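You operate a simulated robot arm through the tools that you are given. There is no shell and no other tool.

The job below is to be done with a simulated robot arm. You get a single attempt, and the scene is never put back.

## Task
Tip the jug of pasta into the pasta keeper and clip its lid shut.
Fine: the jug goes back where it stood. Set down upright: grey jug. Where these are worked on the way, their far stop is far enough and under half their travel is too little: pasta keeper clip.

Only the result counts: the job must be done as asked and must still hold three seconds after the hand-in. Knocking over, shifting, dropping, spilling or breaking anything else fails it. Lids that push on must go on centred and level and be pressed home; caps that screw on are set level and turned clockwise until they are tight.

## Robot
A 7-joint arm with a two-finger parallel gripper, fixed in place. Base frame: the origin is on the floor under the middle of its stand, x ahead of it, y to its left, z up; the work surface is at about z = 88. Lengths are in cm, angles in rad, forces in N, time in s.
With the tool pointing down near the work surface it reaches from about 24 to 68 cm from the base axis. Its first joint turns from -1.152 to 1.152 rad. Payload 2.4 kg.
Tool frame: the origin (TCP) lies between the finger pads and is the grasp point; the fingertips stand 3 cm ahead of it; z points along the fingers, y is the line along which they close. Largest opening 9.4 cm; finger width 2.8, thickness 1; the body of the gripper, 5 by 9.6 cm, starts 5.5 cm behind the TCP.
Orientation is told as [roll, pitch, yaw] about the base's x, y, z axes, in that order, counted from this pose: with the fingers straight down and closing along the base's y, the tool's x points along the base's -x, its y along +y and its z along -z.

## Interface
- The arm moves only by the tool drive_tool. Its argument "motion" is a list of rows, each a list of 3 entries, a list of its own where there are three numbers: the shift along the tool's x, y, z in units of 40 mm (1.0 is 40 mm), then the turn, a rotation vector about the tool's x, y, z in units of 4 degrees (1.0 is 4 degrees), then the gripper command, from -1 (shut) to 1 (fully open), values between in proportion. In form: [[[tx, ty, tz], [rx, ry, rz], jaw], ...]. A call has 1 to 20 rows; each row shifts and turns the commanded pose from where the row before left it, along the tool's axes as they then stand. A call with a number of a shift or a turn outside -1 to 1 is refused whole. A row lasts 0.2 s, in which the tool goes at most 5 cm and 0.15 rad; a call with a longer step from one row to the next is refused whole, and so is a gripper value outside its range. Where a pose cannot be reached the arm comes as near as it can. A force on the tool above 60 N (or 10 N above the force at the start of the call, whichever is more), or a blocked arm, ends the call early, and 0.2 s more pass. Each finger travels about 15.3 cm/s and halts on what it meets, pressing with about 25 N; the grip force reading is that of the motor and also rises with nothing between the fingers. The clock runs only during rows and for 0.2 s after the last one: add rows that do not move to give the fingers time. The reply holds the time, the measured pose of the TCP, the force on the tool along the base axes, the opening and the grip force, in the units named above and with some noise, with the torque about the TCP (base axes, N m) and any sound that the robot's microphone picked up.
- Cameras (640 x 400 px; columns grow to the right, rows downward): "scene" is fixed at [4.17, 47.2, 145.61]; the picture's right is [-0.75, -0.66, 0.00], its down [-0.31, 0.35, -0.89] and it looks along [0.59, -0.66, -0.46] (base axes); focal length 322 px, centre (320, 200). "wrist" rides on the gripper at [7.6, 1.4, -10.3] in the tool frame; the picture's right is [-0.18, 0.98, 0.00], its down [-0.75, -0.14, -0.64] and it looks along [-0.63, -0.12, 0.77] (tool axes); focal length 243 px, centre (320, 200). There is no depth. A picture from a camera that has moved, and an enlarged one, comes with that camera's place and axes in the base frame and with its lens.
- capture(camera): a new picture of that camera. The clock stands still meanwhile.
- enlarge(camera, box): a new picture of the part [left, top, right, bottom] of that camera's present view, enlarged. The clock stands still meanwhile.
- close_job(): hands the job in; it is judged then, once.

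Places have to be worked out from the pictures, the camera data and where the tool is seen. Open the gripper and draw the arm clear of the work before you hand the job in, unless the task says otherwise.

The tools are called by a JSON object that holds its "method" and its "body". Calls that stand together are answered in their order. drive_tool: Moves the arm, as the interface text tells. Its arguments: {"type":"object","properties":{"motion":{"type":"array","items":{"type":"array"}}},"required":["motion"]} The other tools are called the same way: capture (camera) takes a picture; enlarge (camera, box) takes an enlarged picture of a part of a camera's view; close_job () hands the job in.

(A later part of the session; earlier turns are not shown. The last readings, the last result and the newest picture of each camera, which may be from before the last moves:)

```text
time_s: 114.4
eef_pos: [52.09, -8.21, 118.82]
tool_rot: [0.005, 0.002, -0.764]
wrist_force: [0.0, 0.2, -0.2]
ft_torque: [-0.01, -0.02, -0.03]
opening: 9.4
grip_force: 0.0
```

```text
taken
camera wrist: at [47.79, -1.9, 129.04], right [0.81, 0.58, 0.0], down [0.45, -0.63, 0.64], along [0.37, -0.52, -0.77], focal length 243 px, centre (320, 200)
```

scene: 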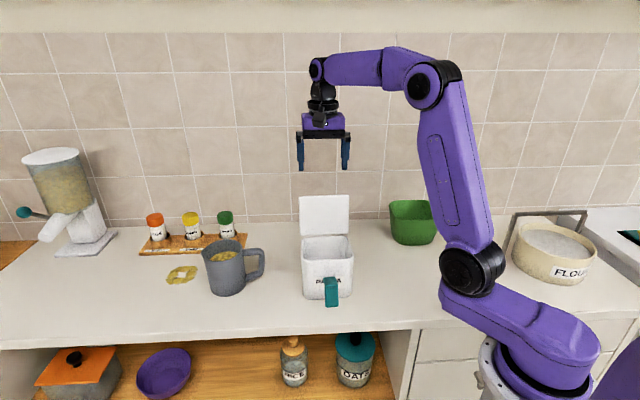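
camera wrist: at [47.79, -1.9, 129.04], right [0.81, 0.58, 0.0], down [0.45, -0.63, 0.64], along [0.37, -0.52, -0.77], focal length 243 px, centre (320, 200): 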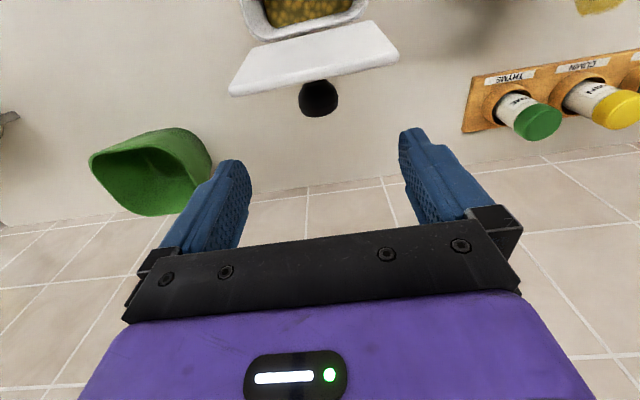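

The lid holds open. There is already a little pasta in the keeper. Now for the jug: I'll turn the tool to yaw -128° so the fingers close across the handle plane, and move above the handle's vertical bar.

{"method": "drive_tool", "body": {"motion": [[[0, 0, 0], [0, 0, 1], 1], [[0, 0, 0], [0, 0, 1], 1], [[0, 0, 0], [0, 0, 1], 1], [[0, 0, 0], [0, 0, 1], 1], [[0, 0, 0], [0, 0, 1], 1], [[0, 0, 0], [0, 0, 1], 1], [[0, 0, 0], [0, 0, 1], 1], [[0, 0, 0], [0, 0, 1], 1], [[0, 0, 0], [0, 0, 1], 1], [[0, 0, 0], [0, 0, 1], 1], [[0, 0, 0], [0, 0, 1], 1], [[0, 0, 0], [0, 0, 1], 1], [[0, 0, 0], [0, 0, 1], 1], [[0, 0, 0], [0, 0, 1], 1], [[0, 0, 0], [0, 0, 1], 1], [[0, 0, 0], [0, 0, 1], 1], [[0, 0, 0], [0, 0, 1], 1], [[0, 0, 0], [0, 0, 1], 1], [[0, 0, 0], [0, 0, 1], 1], [[0, 0, 0], [0, 0, 1], 1]]}}

{"method": "drive_tool", "body": {"motion": [[[0, 0, 0], [0, 0, 1], 1], [[0.846, -0.289, 0], [0, 0, 0], 1], [[0.846, -0.289, 0], [0, 0, 0], 1], [[0.846, -0.289, 0], [0, 0, 0], 1], [[0.846, -0.289, 0], [0, 0, 0], 1], [[0.846, -0.289, 0], [0, 0, 0], 1], [[0, 0, 0.9], [0, 0, 0], 1], [[0, 0, 0.9], [0, 0, 0], 1], [[0, 0, 0], [0, 0, 0], 1]]}}

{"method": "capture", "body": {"camera": "wrist"}}

{"method": "capture", "body": {"camera": "scene"}}

```text
time_s: 118.6
eef_pos: [52.18, -8.19, 118.73]
tool_rot: [-0.003, 0.003, -2.162]
wrist_force: [0.2, -0.1, 0.2]
ft_torque: [0.02, -0.04, 0.05]
opening: 9.41
grip_force: 0.1
```

```text
time_s: 120.6
eef_pos: [58.11, 8.86, 111.58]
tool_rot: [-0.004, 0.003, -2.23]
wrist_force: [-0.5, 0.1, 0.6]
ft_torque: [0.0, 0.02, 0.02]
opening: 9.41
grip_force: 0.0
```

```text
taken
camera wrist: at [63.96, 14.01, 121.91], right [0.66, -0.75, 0.0], down [-0.57, -0.51, 0.64], along [-0.48, -0.42, -0.77], focal length 243 px, centre (320, 200)
```

wrist: 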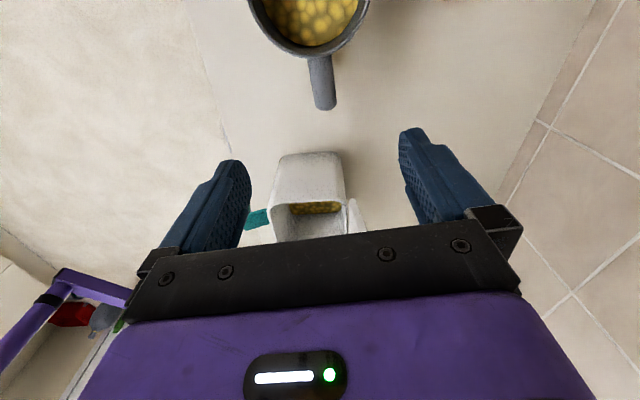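

```text
taken
```

scene: 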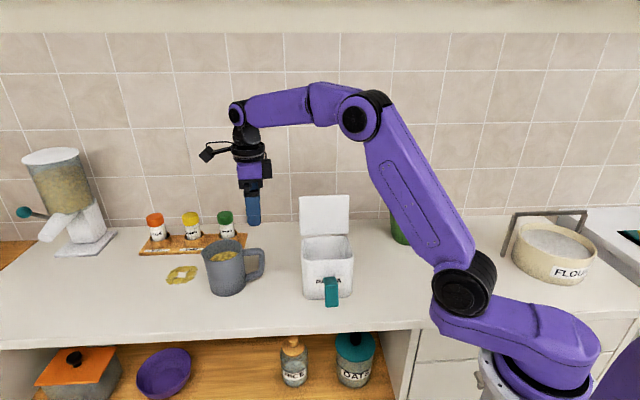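

{"method": "enlarge", "body": {"camera": "wrist", "box": [230, 0, 410, 130]}}

```text
3.08 times, centred on (320, 65) of wrist
camera zoom: at [63.96, 14.01, 121.91], right [0.66, -0.75, 0.0], down [-0.57, -0.51, 0.64], along [-0.48, -0.42, -0.77], focal length 746 px, centre (320, 615)
```

zoom: 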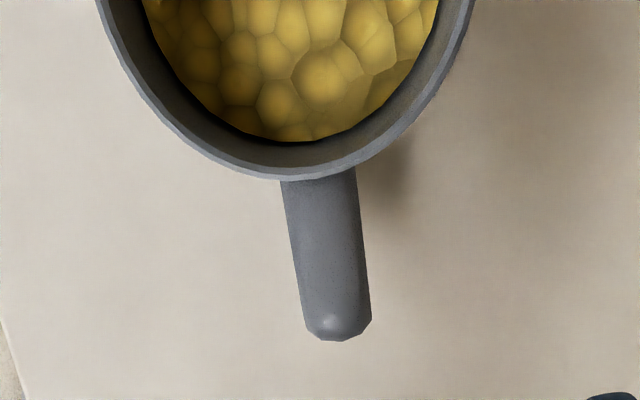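

From above, the handle plane lines up with the tool to within 2° and sits about 0.5 cm to the side. I'll centre on it, lean the tool 25° so the tips point towards the jug (which leaves more range for pouring), and come down part way.

{"method": "drive_tool", "body": {"motion": [[[0, 0.125, 0], [0, 0, 0.37], 1], [[0, 0, 0], [0, 1, 0], 1], [[0, 0, 0], [0, 1, 0], 1], [[0, 0, 0], [0, 1, 0], 1], [[0, 0, 0], [0, 1, 0], 1], [[0, 0, 0], [0, 1, 0], 1], [[0, 0, 0], [0, 1, 0], 1], [[0, 0, 0], [0, 0.25, 0], 1], [[-0.211, 0, 0.453], [0, 0, 0], 1], [[-0.211, 0, 0.453], [0, 0, 0], 1], [[-0.211, 0, 0.453], [0, 0, 0], 1], [[0, 0, 0], [0, 0, 0], 1]]}}

{"method": "capture", "body": {"camera": "wrist"}}

{"method": "enlarge", "body": {"camera": "scene", "box": [180, 190, 300, 310]}}

```text
time_s: 123.2
eef_pos: [58.22, 8.62, 105.48]
tool_rot: [-0.005, 0.44, -2.258]
wrist_force: [-0.1, 0.1, 0.0]
ft_torque: [-0.01, 0.03, 0.04]
opening: 9.42
grip_force: 0.1
```

```text
taken
camera wrist: at [61.17, 9.51, 118.12], right [0.65, -0.75, -0.08], down [-0.71, -0.65, 0.26], along [-0.25, -0.11, -0.96], focal length 243 px, centre (320, 200)
```

wrist: 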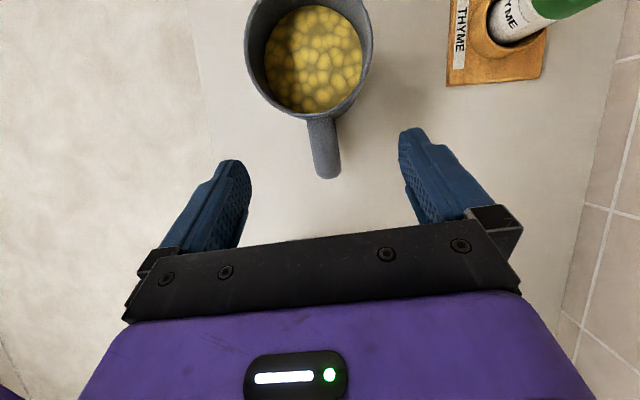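

```text
3.33 times, centred on (240, 250) of scene
camera zoom: at [4.17, 47.2, 145.61], right [-0.75, -0.66, 0.0], down [-0.31, 0.35, -0.89], along [0.59, -0.66, -0.46], focal length 1074 px, centre (587, 33)
```

zoom: 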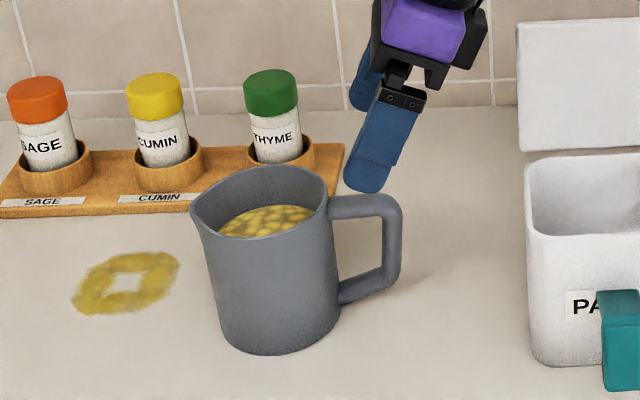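

The handle bar is within 0.1 cm of the finger centre plane. I'll come down around it.

{"method": "drive_tool", "body": {"motion": [[[-0.277, 0.02, 0.593], [0, 0, 0], 1], [[-0.277, 0, 0.593], [0, 0, 0], 1], [[-0.277, 0, 0.593], [0, 0, 0], 1], [[0, 0, 0], [0, 0, 0], 1]]}}

{"method": "capture", "body": {"camera": "wrist"}}

{"method": "enlarge", "body": {"camera": "scene", "box": [190, 200, 300, 310]}}

```text
time_s: 124.2
eef_pos: [58.35, 8.43, 97.87]
tool_rot: [-0.006, 0.44, -2.258]
wrist_force: [0.9, -1.0, 0.0]
ft_torque: [0.01, 0.0, 0.01]
opening: 9.4
grip_force: 0.1
```

```text
taken
camera wrist: at [61.33, 9.5, 110.29], right [0.65, -0.75, -0.08], down [-0.71, -0.65, 0.26], along [-0.25, -0.11, -0.96], focal length 243 px, centre (320, 200)
```

wrist: 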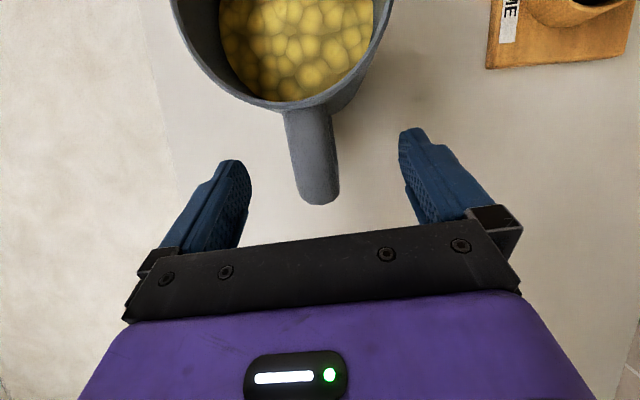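

```text
3.64 times, centred on (245, 255) of scene
camera zoom: at [4.17, 47.2, 145.61], right [-0.75, -0.66, 0.0], down [-0.31, 0.35, -0.89], along [0.59, -0.66, -0.46], focal length 1172 px, centre (593, 0)
```

zoom: 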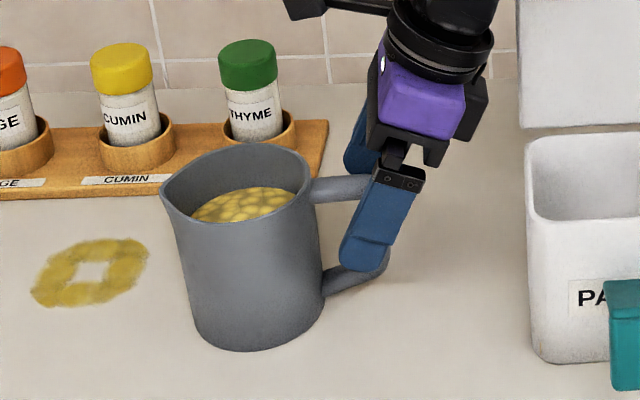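

{"method": "drive_tool", "body": {"motion": [[[-0.12, 0, 0.34], [0, 0, 0], 1], [[-0.12, 0, 0.34], [0, 0, 0], 1], [[0, 0, 0], [0, 0, 0], 1]]}}

{"method": "enlarge", "body": {"camera": "scene", "box": [190, 200, 300, 310]}}

{"method": "capture", "body": {"camera": "wrist"}}

```text
time_s: 125.0
eef_pos: [58.44, 8.74, 94.97]
tool_rot: [-0.005, 0.441, -2.259]
wrist_force: [-0.9, 0.5, -1.0]
ft_torque: [-0.02, 0.0, 0.0]
opening: 9.36
grip_force: 0.0
```

```text
3.64 times, centred on (245, 255) of scene
camera zoom: at [4.17, 47.2, 145.61], right [-0.75, -0.66, 0.0], down [-0.31, 0.35, -0.89], along [0.59, -0.66, -0.46], focal length 1172 px, centre (593, 0)
```

zoom: 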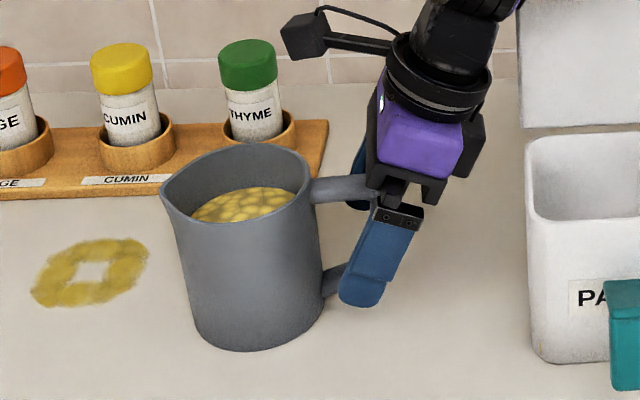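

```text
taken
camera wrist: at [61.42, 9.81, 107.46], right [0.65, -0.75, -0.08], down [-0.71, -0.65, 0.26], along [-0.25, -0.11, -0.96], focal length 243 px, centre (320, 200)
```

wrist: 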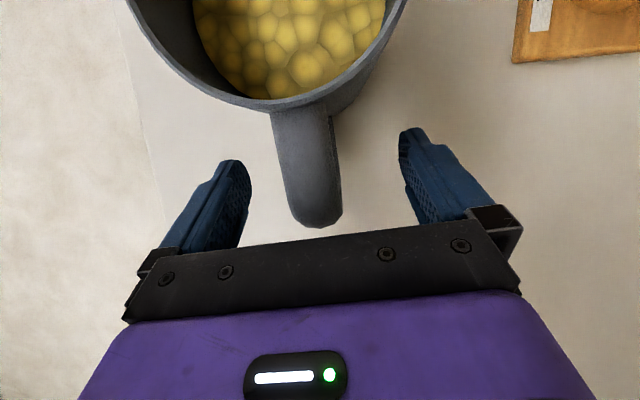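

The handle is centred between the fingers, so I'll close in two stages.

{"method": "drive_tool", "body": {"motion": [[[0, 0, 0], [0, 0, 0], 0], [[0, 0, 0], [0, 0, 0], -0.5], [[0, 0, 0], [0, 0, 0], -0.6], [[0, 0, 0], [0, 0, 0], -0.7], [[0, 0, 0], [0, 0, 0], -1], [[0, 0, 0], [0, 0, 0], -1], [[0, 0, 0], [0, 0, 0], -1]]}}

{"method": "enlarge", "body": {"camera": "scene", "box": [190, 200, 300, 310]}}

{"method": "capture", "body": {"camera": "wrist"}}

```text
time_s: 126.6
eef_pos: [58.5, 8.73, 94.98]
tool_rot: [-0.006, 0.441, -2.26]
wrist_force: [0.9, 0.5, 0.2]
ft_torque: [0.03, 0.01, 0.01]
opening: 1.99
grip_force: 24.8
```

```text
3.64 times, centred on (245, 255) of scene
camera zoom: at [4.17, 47.2, 145.61], right [-0.75, -0.66, 0.0], down [-0.31, 0.35, -0.89], along [0.59, -0.66, -0.46], focal length 1172 px, centre (593, 0)
```

zoom: 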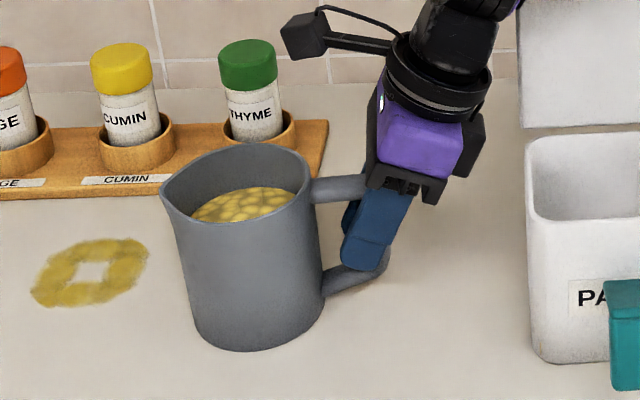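

```text
taken
camera wrist: at [61.42, 9.81, 107.48], right [0.65, -0.75, -0.08], down [-0.71, -0.65, 0.26], along [-0.25, -0.11, -0.96], focal length 243 px, centre (320, 200)
```

wrist: 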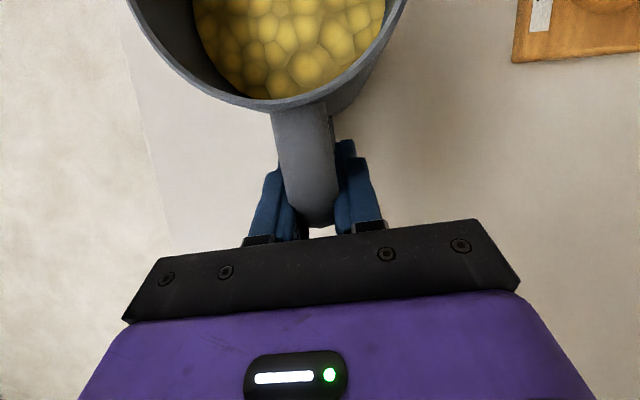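

The handle is held at 1.99 cm and the jug has not moved. The return pose is TCP (58.5, 8.73, 94.98) at yaw -2.26. I'll lift a centimetre and check that the jug does not droop.

{"method": "drive_tool", "body": {"motion": [[[0.053, 0, -0.113], [0, 0, 0], -1], [[0.053, 0, -0.113], [0, 0, 0], -1], [[0, 0, 0], [0, 0, 0], -1], [[0, 0, 0], [0, 0, 0], -1]]}}

{"method": "enlarge", "body": {"camera": "scene", "box": [190, 200, 300, 310]}}

{"method": "capture", "body": {"camera": "wrist"}}

```text
time_s: 127.6
eef_pos: [58.55, 8.57, 95.94]
tool_rot: [-0.006, 0.438, -2.257]
wrist_force: [0.1, 0.0, -4.7]
ft_torque: [-0.25, 0.18, 0.01]
opening: 1.97
grip_force: 25.3
```

```text
3.64 times, centred on (245, 255) of scene
camera zoom: at [4.18, 47.2, 145.61], right [-0.75, -0.66, 0.0], down [-0.31, 0.34, -0.89], along [0.59, -0.66, -0.46], focal length 1172 px, centre (593, 0)
```

zoom: 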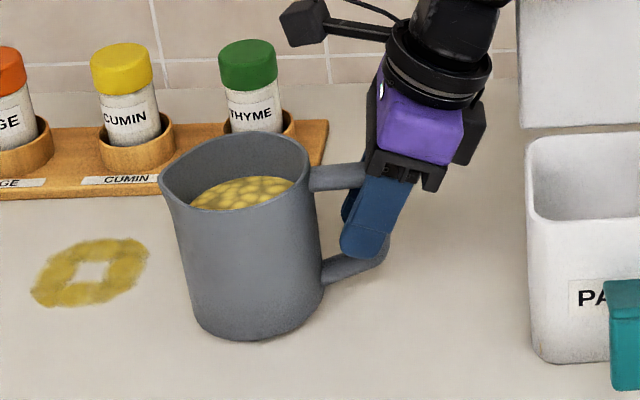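

```text
taken
camera wrist: at [61.41, 9.74, 108.44], right [0.65, -0.75, -0.08], down [-0.71, -0.65, 0.26], along [-0.25, -0.11, -0.96], focal length 243 px, centre (320, 200)
```

wrist: 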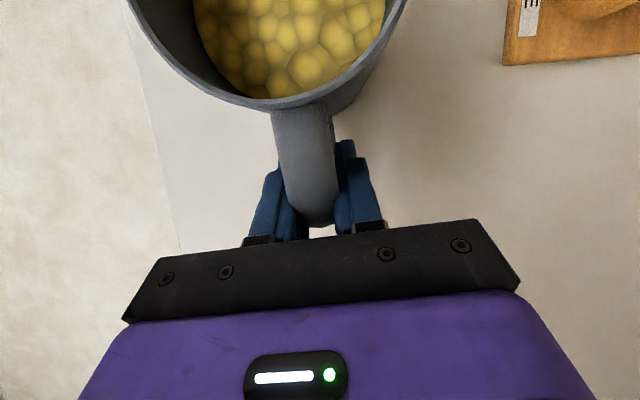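

The jug is off the counter and hangs true in the grip (4.7 N, no droop). I'll lift it straight up slowly, clear of everything.

{"method": "drive_tool", "body": {"motion": [[[0.107, 0, -0.226], [0, 0, 0], -1], [[0.171, 0, -0.362], [0, 0, 0], -1], [[0.213, 0, -0.452], [0, 0, 0], -1], [[0.213, 0, -0.452], [0, 0, 0], -1], [[0.213, 0, -0.452], [0, 0, 0], -1], [[0.213, 0, -0.452], [0, 0, 0], -1], [[0.213, 0, -0.452], [0, 0, 0], -1], [[0.213, 0, -0.452], [0, 0, 0], -1], [[0.213, 0, -0.452], [0, 0, 0], -1], [[0.213, 0, -0.452], [0, 0, 0], -1], [[0.213, 0, -0.452], [0, 0, 0], -1], [[0.213, 0, -0.452], [0, 0, 0], -1], [[0.171, 0, -0.362], [0, 0, 0], -1], [[0, 0, 0], [0, 0, 0], -1]]}}

{"method": "capture", "body": {"camera": "wrist"}}

{"method": "capture", "body": {"camera": "scene"}}

```text
time_s: 130.6
eef_pos: [58.59, 8.68, 120.35]
tool_rot: [-0.005, 0.44, -2.257]
wrist_force: [0.6, 0.3, -5.2]
ft_torque: [-0.26, 0.19, -0.03]
opening: 1.9
grip_force: 24.4
```

```text
taken
camera wrist: at [61.46, 9.72, 132.81], right [0.65, -0.75, -0.08], down [-0.71, -0.65, 0.26], along [-0.25, -0.11, -0.96], focal length 243 px, centre (320, 200)
```

wrist: 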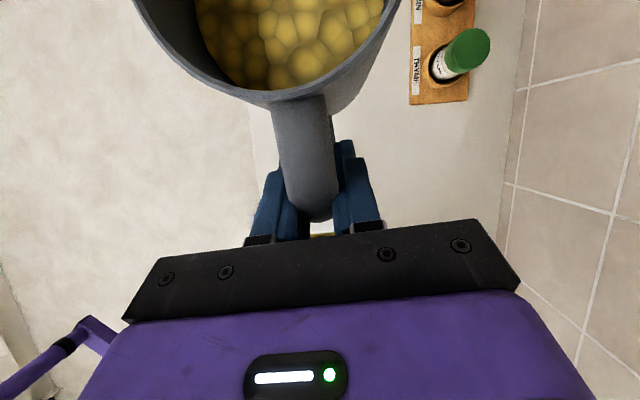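

```text
taken
```

scene: 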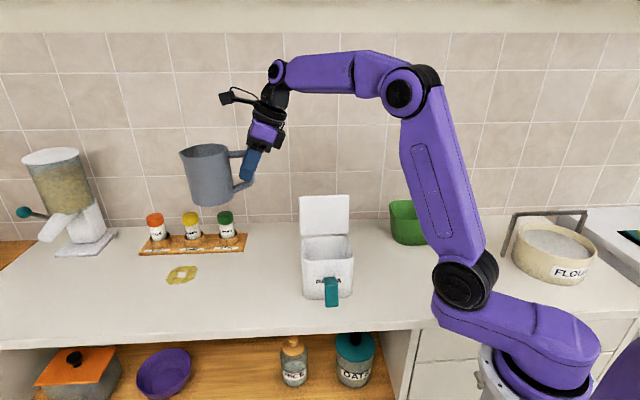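

{"method": "enlarge", "body": {"camera": "scene", "box": [160, 110, 290, 220]}}

{"method": "enlarge", "body": {"camera": "scene", "box": [270, 180, 390, 310]}}

```text
3.64 times, centred on (225, 165) of scene
camera zoom: at [4.18, 47.2, 145.61], right [-0.75, -0.66, 0.0], down [-0.31, 0.34, -0.89], along [0.59, -0.66, -0.46], focal length 1172 px, centre (666, 327)
```

zoom: 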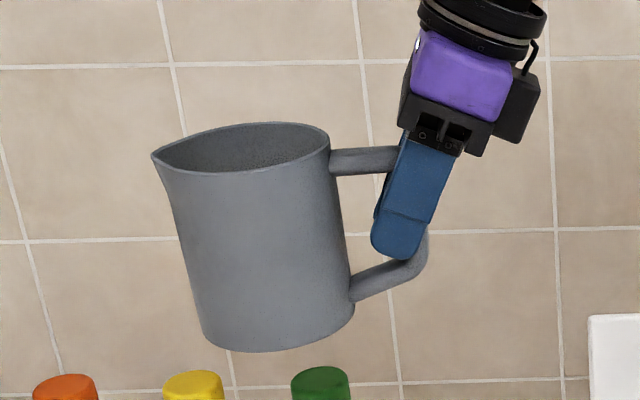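

```text
3.08 times, centred on (330, 245) of scene
camera zoom: at [4.18, 47.2, 145.61], right [-0.75, -0.66, 0.0], down [-0.31, 0.34, -0.89], along [0.59, -0.66, -0.46], focal length 991 px, centre (289, 62)
```

zoom: 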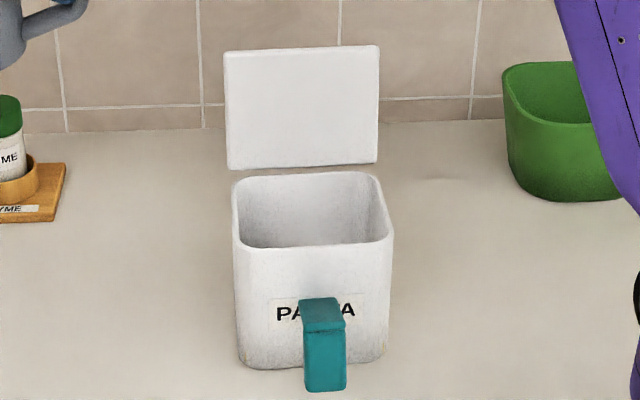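

The jug is upright in the grip. The keeper opening is centred near (44.2, -0.7) with its rim at z≈100.9. I'll bring the jug a bit nearer and begin turning it about the vertical so its spout will face the keeper.

{"method": "drive_tool", "body": {"motion": [[[-0.192, -0.43, -0.09], [0, 0, 0], -1], [[-0.192, -0.43, -0.09], [0, 0, 0], -1], [[-0.192, -0.43, -0.09], [0, 0, 0], -1], [[0, 0, 0], [0.427, 0, -0.904], -1], [[0, 0, 0], [0.427, 0, -0.904], -1], [[0, 0, 0], [0.427, 0, -0.904], -1], [[0, 0, 0], [0.427, 0, -0.904], -1], [[0, 0, 0], [0.427, 0, -0.904], -1], [[0, 0, 0], [0.427, 0, -0.904], -1], [[0, 0, 0], [0.427, 0, -0.904], -1], [[0, 0, 0], [0.427, 0, -0.904], -1], [[0, 0, 0], [0.427, 0, -0.904], -1], [[0, 0, 0], [0.427, 0, -0.904], -1], [[0, 0, 0], [0, 0, 0], -1]]}}

{"method": "capture", "body": {"camera": "scene"}}

```text
time_s: 133.6
eef_pos: [52.89, 9.95, 120.18]
tool_rot: [-0.005, 0.44, -1.559]
wrist_force: [1.1, 0.2, -4.6]
ft_torque: [-0.36, -0.05, -0.01]
opening: 1.87
grip_force: 24.4
```

```text
taken
```

scene: 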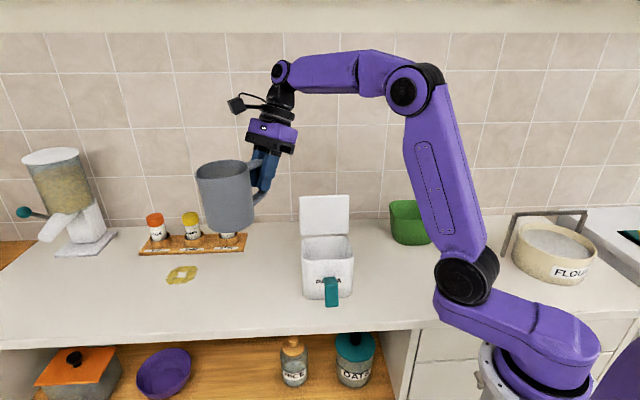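

The turn is going well with the jug staying level. I'll continue turning.

{"method": "drive_tool", "body": {"motion": [[[0, 0, 0], [0.427, 0, -0.904], -1], [[0, 0, 0], [0.427, 0, -0.904], -1], [[0, 0, 0], [0.427, 0, -0.904], -1], [[0, 0, 0], [0.427, 0, -0.904], -1], [[0, 0, 0], [0.427, 0, -0.904], -1], [[0, 0, 0], [0.427, 0, -0.904], -1], [[0, 0, 0], [0.427, 0, -0.904], -1], [[0, 0, 0], [0.427, 0, -0.904], -1], [[0, 0, 0], [0.427, 0, -0.904], -1], [[0, 0, 0], [0.427, 0, -0.904], -1], [[0, 0, 0], [0.427, 0, -0.904], -1], [[0, 0, 0], [0.427, 0, -0.904], -1], [[0, 0, 0], [0, 0, 0], -1]]}}

{"method": "enlarge", "body": {"camera": "scene", "box": [160, 110, 370, 310]}}

```text
time_s: 136.4
eef_pos: [52.93, 9.96, 120.21]
tool_rot: [-0.002, 0.445, -0.719]
wrist_force: [1.2, 0.0, -4.3]
ft_torque: [-0.24, -0.26, 0.05]
opening: 1.86
grip_force: 25.1
```

```text
2.00 times, centred on (265, 210) of scene
camera zoom: at [4.17, 47.2, 145.61], right [-0.75, -0.66, 0.0], down [-0.31, 0.34, -0.89], along [0.59, -0.66, -0.46], focal length 644 px, centre (430, 180)
```

zoom: 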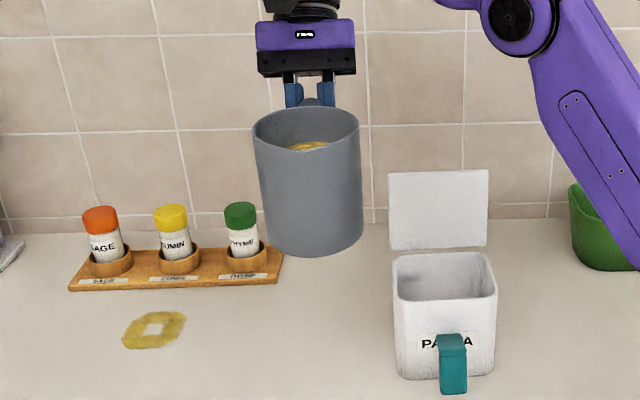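

{"method": "drive_tool", "body": {"motion": [[[0, 0, 0], [0.427, 0, -0.904], -1], [[0, 0, 0], [0.427, 0, -0.904], -1], [[0, 0, 0], [0.427, 0, -0.904], -1], [[0, 0, 0], [0.427, 0, -0.904], -1], [[0, 0, 0], [0.427, 0, -0.904], -1], [[0, 0, 0], [0.427, 0, -0.904], -1], [[0, 0, 0], [0.427, 0, -0.904], -1], [[0, 0, 0], [0.427, 0, -0.904], -1], [[0, 0, 0], [0.427, 0, -0.904], -1], [[0, 0, 0], [0.427, 0, -0.904], -1], [[0, 0, 0], [0.427, 0, -0.904], -1], [[0, 0, 0], [0.427, 0, -0.904], -1], [[0, 0, 0], [0, 0, 0], -1]]}}

{"method": "enlarge", "body": {"camera": "scene", "box": [160, 110, 370, 310]}}

```text
time_s: 139.2
eef_pos: [48.97, 9.86, 119.56]
tool_rot: [0.002, 0.445, 0.124]
wrist_force: [-0.1, -0.1, -4.4]
ft_torque: [0.05, -0.32, -0.02]
opening: 1.88
grip_force: 25.4
out of reach, approached as far as the arm can: row 3, 4, 5, 6, 8, 10, 12
```

```text
2.00 times, centred on (265, 210) of scene
camera zoom: at [4.17, 47.2, 145.61], right [-0.75, -0.66, 0.0], down [-0.31, 0.35, -0.89], along [0.59, -0.66, -0.46], focal length 644 px, centre (430, 180)
```

zoom: 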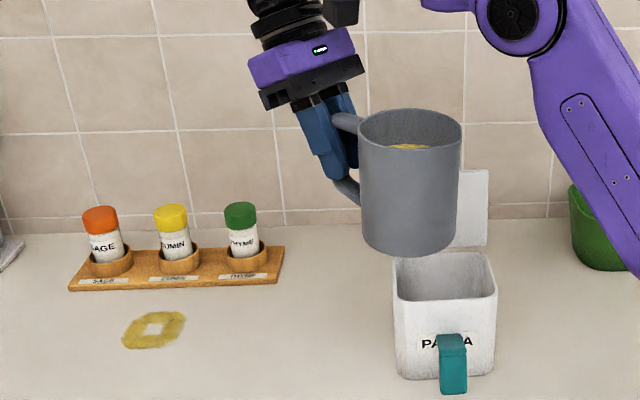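

The reach got tight with the tool leaning back towards the robot, so the arm drew in a little, but the jug stayed level. I'll ease the lean by tipping the jug about 12° (well short of flowing), then finish the turn.

{"method": "drive_tool", "body": {"motion": [[[0, 0, 0], [0, -1, 0], -1], [[0, 0, 0], [0, -1, 0], -1], [[0, 0, 0], [0, -1, 0], -1], [[0, 0, 0], [0.233, 0, -0.972], -1], [[0, 0, 0], [0.233, 0, -0.972], -1], [[0, 0, 0], [0.233, 0, -0.972], -1], [[0, 0, 0], [0.233, 0, -0.972], -1], [[0, 0, 0], [0, 0, 0], -1]]}}

{"method": "enlarge", "body": {"camera": "scene", "box": [160, 110, 370, 310]}}

{"method": "capture", "body": {"camera": "wrist"}}

```text
time_s: 141.0
eef_pos: [48.96, 9.87, 119.53]
tool_rot: [0.002, 0.236, 0.401]
wrist_force: [-0.4, -0.5, -4.4]
ft_torque: [0.13, -0.31, 0.03]
opening: 1.87
grip_force: 24.8
```

```text
2.00 times, centred on (265, 210) of scene
camera zoom: at [4.17, 47.2, 145.61], right [-0.75, -0.66, 0.0], down [-0.31, 0.35, -0.89], along [0.59, -0.66, -0.46], focal length 644 px, centre (430, 180)
```

zoom: 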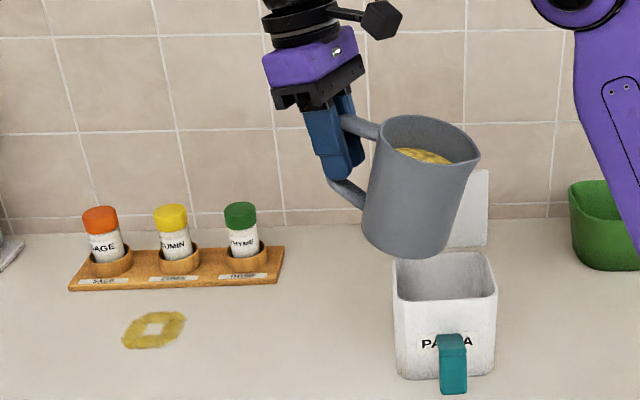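

```text
taken
camera wrist: at [43.88, 9.29, 131.36], right [-0.22, 0.98, -0.04], down [0.87, 0.21, 0.45], along [0.45, 0.06, -0.89], focal length 243 px, centre (320, 200)
```

wrist: 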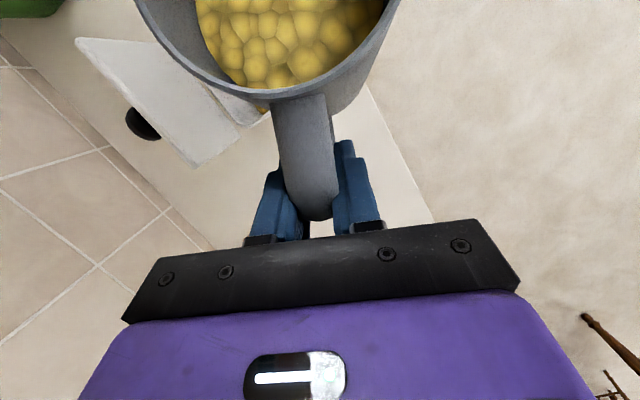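

{"method": "drive_tool", "body": {"motion": [[[-0.332, -0.198, -0.079], [0, 0, 0], -1], [[-0.332, -0.198, -0.079], [0, 0, 0], -1], [[-0.332, -0.198, -0.079], [0, 0, 0], -1], [[0, 0, 0], [0.225, 0, -0.94], -1], [[0, 0, 0], [0.225, 0, -0.94], -1], [[0, 0, 0], [0.225, 0, -0.94], -1], [[0, 0, 0], [0, 0, 0], -1]]}}

{"method": "enlarge", "body": {"camera": "scene", "box": [200, 110, 410, 310]}}

{"method": "capture", "body": {"camera": "wrist"}}

```text
time_s: 142.6
eef_pos: [53.62, 9.34, 119.6]
tool_rot: [0.001, 0.236, 0.602]
wrist_force: [-0.1, -0.6, -4.7]
ft_torque: [0.14, -0.29, -0.02]
opening: 1.88
grip_force: 24.9
```

```text
2.00 times, centred on (305, 210) of scene
camera zoom: at [4.17, 47.2, 145.61], right [-0.75, -0.66, 0.0], down [-0.31, 0.35, -0.89], along [0.59, -0.66, -0.46], focal length 644 px, centre (350, 180)
```

zoom: 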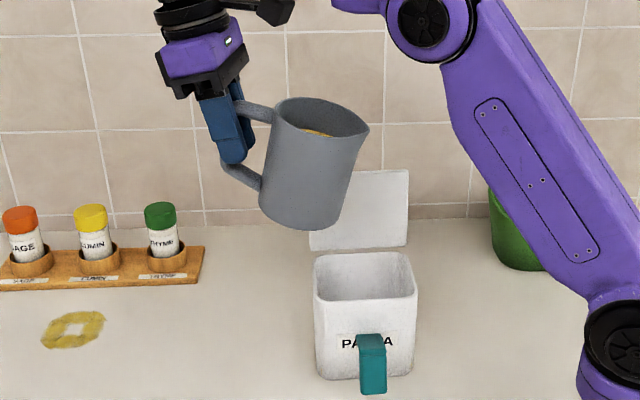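

```text
taken
camera wrist: at [48.95, 7.66, 131.34], right [-0.41, 0.91, -0.04], down [0.81, 0.38, 0.45], along [0.42, 0.15, -0.89], focal length 243 px, centre (320, 200)
```

wrist: 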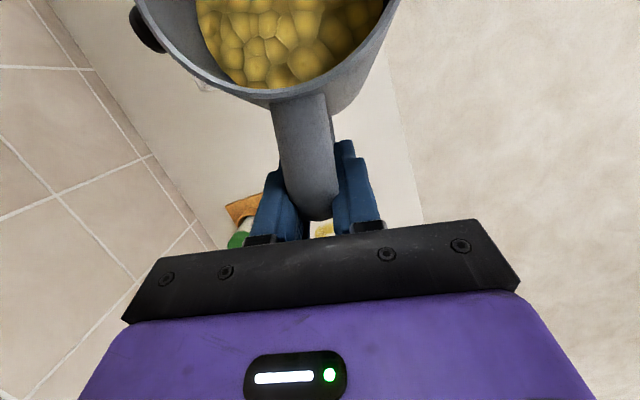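

{"method": "drive_tool", "body": {"motion": [[[0, 0, 0], [0.236, 0, -0.985], -1], [[0, 0, 0], [0.236, 0, -0.985], -1], [[0, 0, 0], [0.236, 0, -0.985], -1], [[-0.058, 0, 0.243], [0, 0, 0], -1], [[-0.058, 0, 0.243], [0, 0, 0], -1], [[0, 0, 0], [0, 0, 0], -1]]}}

{"method": "enlarge", "body": {"camera": "scene", "box": [200, 110, 410, 310]}}

{"method": "capture", "body": {"camera": "wrist"}}

```text
time_s: 144.0
eef_pos: [53.61, 9.34, 117.5]
tool_rot: [0.001, 0.234, 0.814]
wrist_force: [0.6, -0.4, -4.7]
ft_torque: [0.21, -0.19, -0.02]
opening: 1.88
grip_force: 25.4
```

```text
2.00 times, centred on (305, 210) of scene
camera zoom: at [4.17, 47.2, 145.61], right [-0.75, -0.66, 0.0], down [-0.31, 0.35, -0.89], along [0.59, -0.66, -0.46], focal length 644 px, centre (350, 180)
```

zoom: 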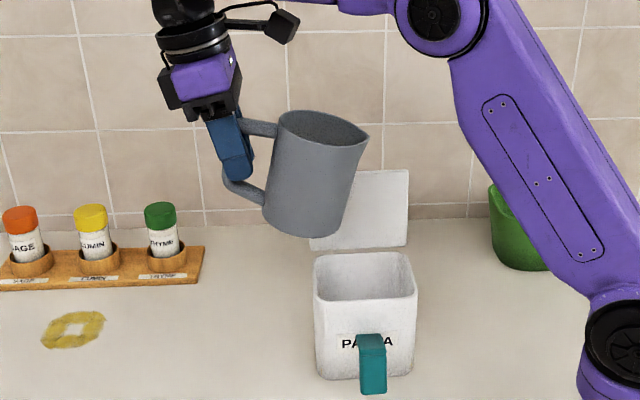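

```text
taken
camera wrist: at [49.35, 6.64, 129.36], right [-0.59, 0.81, -0.04], down [0.71, 0.54, 0.45], along [0.38, 0.24, -0.89], focal length 243 px, centre (320, 200)
```

wrist: 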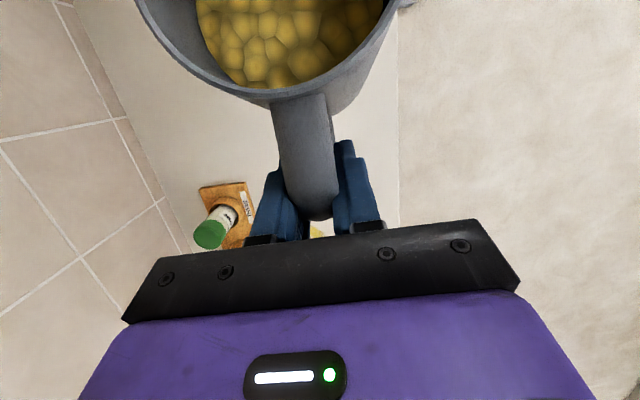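

The spout tip is exactly where I computed, straight above the centre of the keeper opening. I'll start tipping, moving the grip along so the lip stays over the centre.

{"method": "drive_tool", "body": {"motion": [[[0, 0, 0], [0, -1, 0], -1], [[0, 0, 0], [0, -1, 0], -1], [[0.015, 0, 0], [0, -1, 0], -1], [[0.032, 0, 0], [0, -1, 0], -1], [[0.05, 0, -0.002], [0, -1, 0], -1], [[0, 0, 0], [0, 0, 0], -1]]}}

{"method": "enlarge", "body": {"camera": "scene", "box": [200, 110, 410, 310]}}

```text
time_s: 145.4
eef_pos: [53.19, 8.92, 117.6]
tool_rot: [0.001, -0.116, 0.813]
wrist_force: [-0.3, -0.6, -4.6]
ft_torque: [0.15, -0.15, 0.0]
opening: 1.86
grip_force: 25.3
```

```text
2.00 times, centred on (305, 210) of scene
camera zoom: at [4.17, 47.2, 145.61], right [-0.75, -0.66, 0.0], down [-0.31, 0.35, -0.89], along [0.59, -0.66, -0.46], focal length 644 px, centre (350, 180)
```

zoom: 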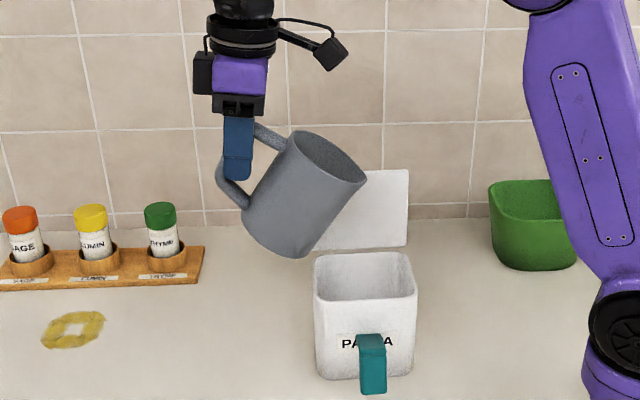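

{"method": "drive_tool", "body": {"motion": [[[0.0645, 0, -0.0076], [0, -1, 0], -1], [[0.0835, 0, -0.0158], [0, -1, 0], -1], [[0.094, 0, -0.0247], [0, -1, 0], -1], [[0.111, 0, -0.0377], [0, -1, 0], -1], [[0, 0, 0], [0, 0, 0], -1]]}}

{"method": "enlarge", "body": {"camera": "scene", "box": [200, 110, 410, 310]}}

```text
time_s: 146.6
eef_pos: [52.35, 8.05, 117.51]
tool_rot: [0.003, -0.394, 0.813]
wrist_force: [0.1, 0.5, -4.1]
ft_torque: [0.11, -0.09, -0.01]
opening: 1.88
grip_force: 24.9
```

```text
2.00 times, centred on (305, 210) of scene
camera zoom: at [4.17, 47.2, 145.61], right [-0.75, -0.66, 0.0], down [-0.31, 0.35, -0.89], along [0.59, -0.66, -0.46], focal length 644 px, centre (350, 180)
```

zoom: 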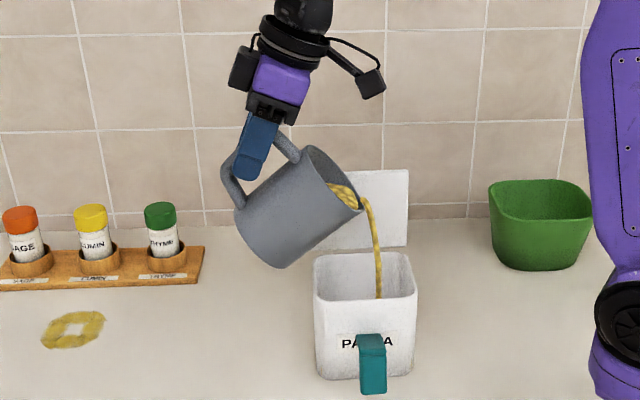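

Pasta is flowing in a clean stream that lands inside the keeper, a little forward of centre. I'll hold and let it run, easing the lip back slightly.

{"method": "drive_tool", "body": {"motion": [[[-0.1, 0, 0.04], [0, 0, 0], -1], [[0, 0, 0], [0, 0, 0], -1], [[0, 0, 0], [0, 0, 0], -1], [[0, 0, 0], [0, 0, 0], -1], [[0, 0, 0], [0, 0, 0], -1]]}}

{"method": "enlarge", "body": {"camera": "scene", "box": [200, 110, 410, 310]}}

```text
time_s: 147.8
eef_pos: [52.59, 8.25, 117.65]
tool_rot: [0.001, -0.397, 0.814]
wrist_force: [0.5, 0.5, -4.7]
ft_torque: [0.11, -0.12, 0.03]
opening: 1.87
grip_force: 24.9
```

```text
2.00 times, centred on (305, 210) of scene
camera zoom: at [4.17, 47.2, 145.61], right [-0.75, -0.66, 0.0], down [-0.31, 0.35, -0.89], along [0.59, -0.66, -0.46], focal length 644 px, centre (350, 180)
```

zoom: 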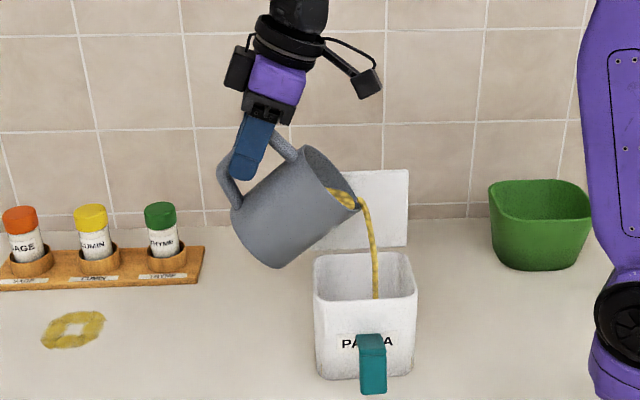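

{"method": "drive_tool", "body": {"motion": [[[0.12, 0, -0.05], [0, -1, 0], -1], [[0, 0, 0], [0, 0, 0], -1], [[0, 0, 0], [0, 0, 0], -1], [[0.127, 0, -0.064], [0, -1, 0], -1], [[0, 0, 0], [0, 0, 0], -1], [[0, 0, 0], [0, 0, 0], -1], [[0.135, 0, -0.08], [0, -1, 0], -1], [[0, 0, 0], [0, 0, 0], -1], [[0, 0, 0], [0, 0, 0], -1]]}}

{"method": "enlarge", "body": {"camera": "scene", "box": [200, 110, 410, 310]}}

```text
time_s: 149.8
eef_pos: [51.36, 6.99, 117.61]
tool_rot: [0.003, -0.605, 0.811]
wrist_force: [-0.8, -0.4, -4.8]
ft_torque: [0.04, -0.03, 0.0]
opening: 1.89
grip_force: 25.0
```

```text
2.00 times, centred on (305, 210) of scene
camera zoom: at [4.17, 47.2, 145.61], right [-0.75, -0.66, 0.0], down [-0.31, 0.35, -0.89], along [0.59, -0.66, -0.46], focal length 644 px, centre (350, 180)
```

zoom: 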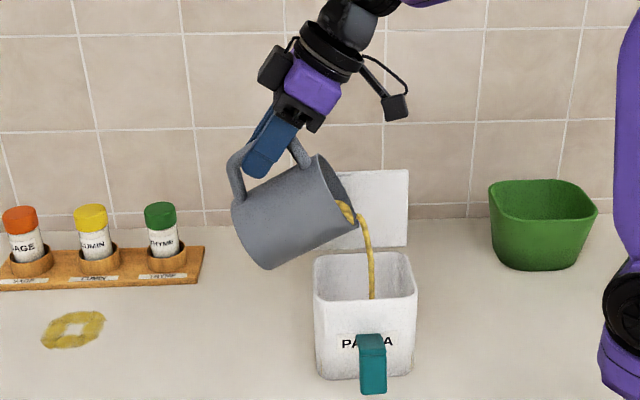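

{"method": "drive_tool", "body": {"motion": [[[0.142, 0, -0.098], [0, -1, 0], -1], [[0, 0, 0], [0, 0, 0], -1], [[0, 0, 0], [0, 0, 0], -1], [[0.142, 0, -0.114], [0, -1, 0], -1], [[0, 0, 0], [0, 0, 0], -1], [[0, 0, 0], [0, 0, 0], -1], [[0.143, 0, -0.132], [0, -1, 0], -1], [[0, 0, 0], [0, 0, 0], -1], [[0, 0, 0], [0, 0, 0], -1]]}}

{"method": "enlarge", "body": {"camera": "scene", "box": [200, 110, 410, 310]}}

```text
time_s: 151.8
eef_pos: [49.92, 5.36, 117.64]
tool_rot: [0.003, -0.813, 0.81]
wrist_force: [0.2, -0.6, -5.0]
ft_torque: [-0.04, 0.0, -0.01]
opening: 1.87
grip_force: 25.0
```

```text
2.00 times, centred on (305, 210) of scene
camera zoom: at [4.17, 47.2, 145.61], right [-0.75, -0.66, 0.0], down [-0.31, 0.35, -0.89], along [0.59, -0.66, -0.46], focal length 644 px, centre (350, 180)
```

zoom: 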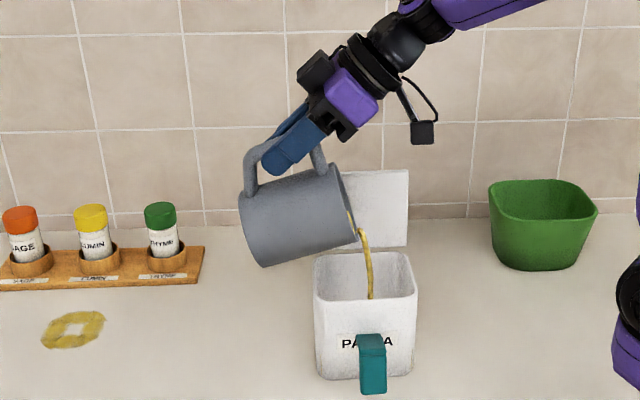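

{"method": "drive_tool", "body": {"motion": [[[0.141, 0, -0.149], [0, -1, 0], -1], [[0, 0, 0], [0, 0, 0], -1], [[0, 0, 0], [0, 0, 0], -1], [[0.136, 0, -0.166], [0, -1, 0], -1], [[0, 0, 0], [0, 0, 0], -1], [[0, 0, 0], [0, 0, 0], -1], [[0.1286, 0, -0.1816], [0, -1, 0], -1], [[0, 0, 0], [0, 0, 0], -1], [[0, 0, 0], [0, 0, 0], -1]]}}

{"method": "enlarge", "body": {"camera": "scene", "box": [200, 110, 410, 310]}}

```text
time_s: 153.8
eef_pos: [48.14, 3.54, 117.58]
tool_rot: [0.003, -1.022, 0.81]
wrist_force: [0.8, -0.7, -4.4]
ft_torque: [-0.06, 0.06, 0.0]
opening: 1.85
grip_force: 24.9
```

```text
2.00 times, centred on (305, 210) of scene
camera zoom: at [4.17, 47.2, 145.61], right [-0.75, -0.66, 0.0], down [-0.31, 0.35, -0.89], along [0.59, -0.66, -0.46], focal length 644 px, centre (350, 180)
```

zoom: 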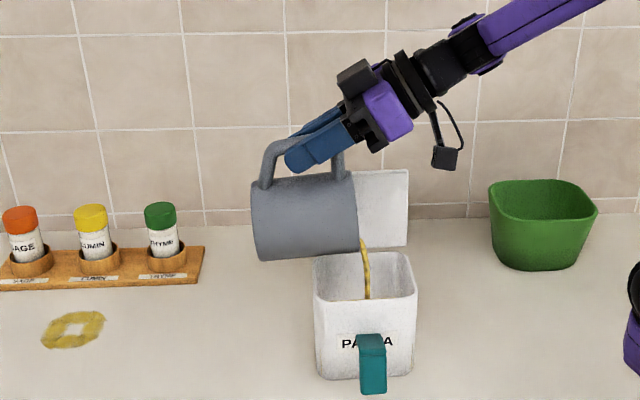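

{"method": "drive_tool", "body": {"motion": [[[0.1195, 0, -0.1965], [0, -1, 0], -1], [[0, 0, 0], [0, 0, 0], -1], [[0, 0, 0], [0, 0, 0], -1], [[0.108, 0, -0.209], [0, -1, 0], -1], [[0, 0, 0], [0, 0, 0], -1], [[0, 0, 0], [0, 0, 0], -1], [[0.095, 0, -0.2204], [0, -1, 0], -1], [[0, 0, 0], [0, 0, 0], -1], [[0, 0, 0], [0, 0, 0], -1]]}}

{"method": "enlarge", "body": {"camera": "scene", "box": [200, 110, 410, 310]}}

```text
time_s: 155.8
eef_pos: [46.17, 1.54, 117.63]
tool_rot: [0.007, -1.232, 0.805]
wrist_force: [0.1, -1.3, -3.7]
ft_torque: [-0.08, 0.06, 0.0]
opening: 1.89
grip_force: 24.8
```

```text
2.00 times, centred on (305, 210) of scene
camera zoom: at [4.17, 47.2, 145.61], right [-0.75, -0.66, 0.0], down [-0.31, 0.35, -0.89], along [0.59, -0.66, -0.46], focal length 644 px, centre (350, 180)
```

zoom: 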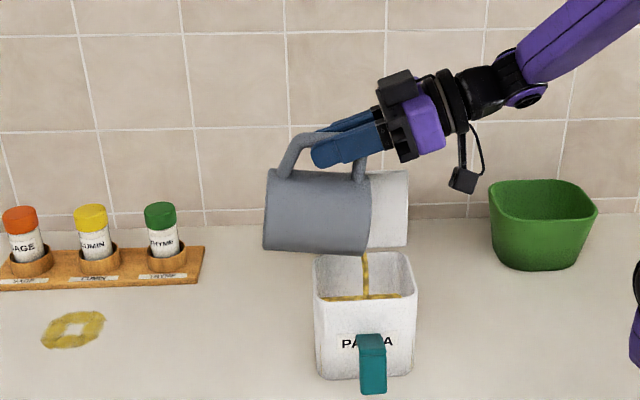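

The keeper is filling well and the stream stays centred. I'll continue tipping to empty the jug.

{"method": "drive_tool", "body": {"motion": [[[0.081, 0, -0.231], [0, -1, 0], -1], [[0, 0, 0], [0, 0, 0], -1], [[0, 0, 0], [0, 0, 0], -1], [[0.0653, 0, -0.2387], [0, -1, 0], -1], [[0, 0, 0], [0, 0, 0], -1], [[0, 0, 0], [0, 0, 0], -1], [[0.0485, 0, -0.2427], [0, -1, 0], -1], [[0, 0, 0], [0, 0, 0], -1], [[0, 0, 0], [0, 0, 0], -1]]}}

{"method": "enlarge", "body": {"camera": "scene", "box": [200, 110, 410, 310]}}

```text
time_s: 157.8
eef_pos: [44.3, -0.69, 117.74]
tool_rot: [0.018, -1.442, 0.795]
wrist_force: [0.3, 0.1, -2.9]
ft_torque: [-0.11, 0.1, -0.02]
opening: 1.87
grip_force: 24.6
```

```text
2.00 times, centred on (305, 210) of scene
camera zoom: at [4.17, 47.2, 145.61], right [-0.75, -0.66, 0.0], down [-0.31, 0.35, -0.89], along [0.59, -0.66, -0.46], focal length 644 px, centre (350, 180)
```

zoom: 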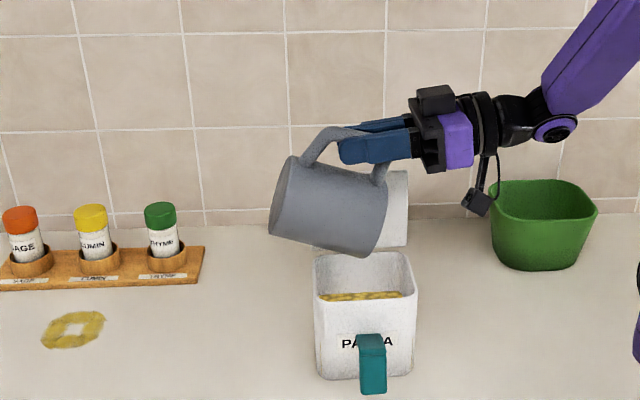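

The stream has stopped and the weight is down to about 3 N, so the jug looks empty. I'll tip it a bit further and hold to be sure, then inspect.

{"method": "drive_tool", "body": {"motion": [[[0.0314, 0, -0.2], [0, -1, 0], -1], [[0, 0, 0], [0, 0, 0], -1], [[0.0142, 0, -0.2], [0, -1, 0], -1], [[0, 0, 0], [0, 0, 0], -1], [[0, 0, -0.2], [0, -1, 0], -1], [[0, 0, 0], [0, 0, 0], -1], [[0, 0, 0], [0, 0, 0], -1], [[0, 0, 0], [0, 0, 0], -1]]}}

{"method": "enlarge", "body": {"camera": "scene", "box": [200, 110, 410, 310]}}

{"method": "capture", "body": {"camera": "wrist"}}

```text
time_s: 159.6
eef_pos: [42.48, -2.27, 117.59]
tool_rot: [3.113, -1.491, -2.301]
wrist_force: [-0.4, 0.2, -2.9]
ft_torque: [-0.14, 0.1, -0.02]
opening: 1.89
grip_force: 25.0
```

```text
2.00 times, centred on (305, 210) of scene
camera zoom: at [4.17, 47.2, 145.61], right [-0.75, -0.66, 0.0], down [-0.31, 0.35, -0.89], along [0.59, -0.66, -0.46], focal length 644 px, centre (350, 180)
```

zoom: 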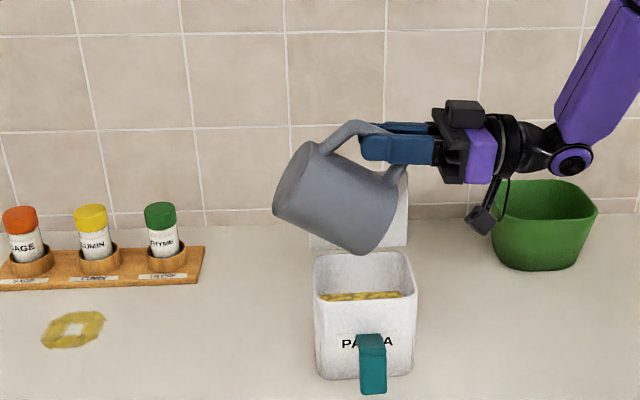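

```text
taken
camera wrist: at [35.1, -8.33, 109.21], right [-0.72, 0.66, 0.19], down [-0.38, -0.61, 0.7], along [0.58, 0.44, 0.69], focal length 243 px, centre (320, 200)
```

wrist: 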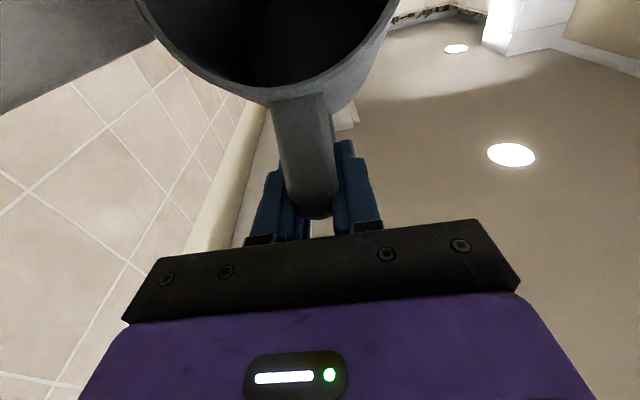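

{"method": "enlarge", "body": {"camera": "wrist", "box": [150, 0, 390, 100]}}

{"method": "enlarge", "body": {"camera": "scene", "box": [270, 210, 380, 310]}}

```text
2.67 times, centred on (270, 50) of wrist
camera zoom: at [35.1, -8.33, 109.21], right [-0.72, 0.66, 0.19], down [-0.38, -0.61, 0.7], along [0.58, 0.44, 0.69], focal length 647 px, centre (453, 600)
```

zoom: 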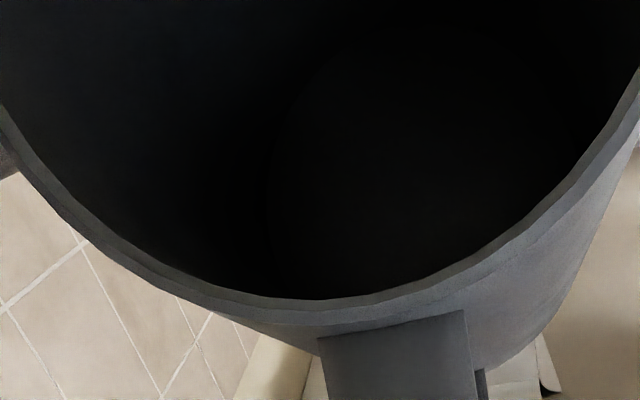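

```text
4.00 times, centred on (325, 260) of scene
camera zoom: at [4.17, 47.2, 145.61], right [-0.75, -0.66, 0.0], down [-0.31, 0.35, -0.89], along [0.59, -0.66, -0.46], focal length 1289 px, centre (300, -40)
```

zoom: 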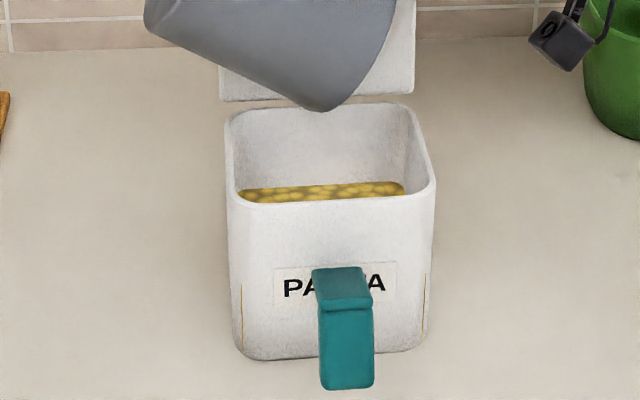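

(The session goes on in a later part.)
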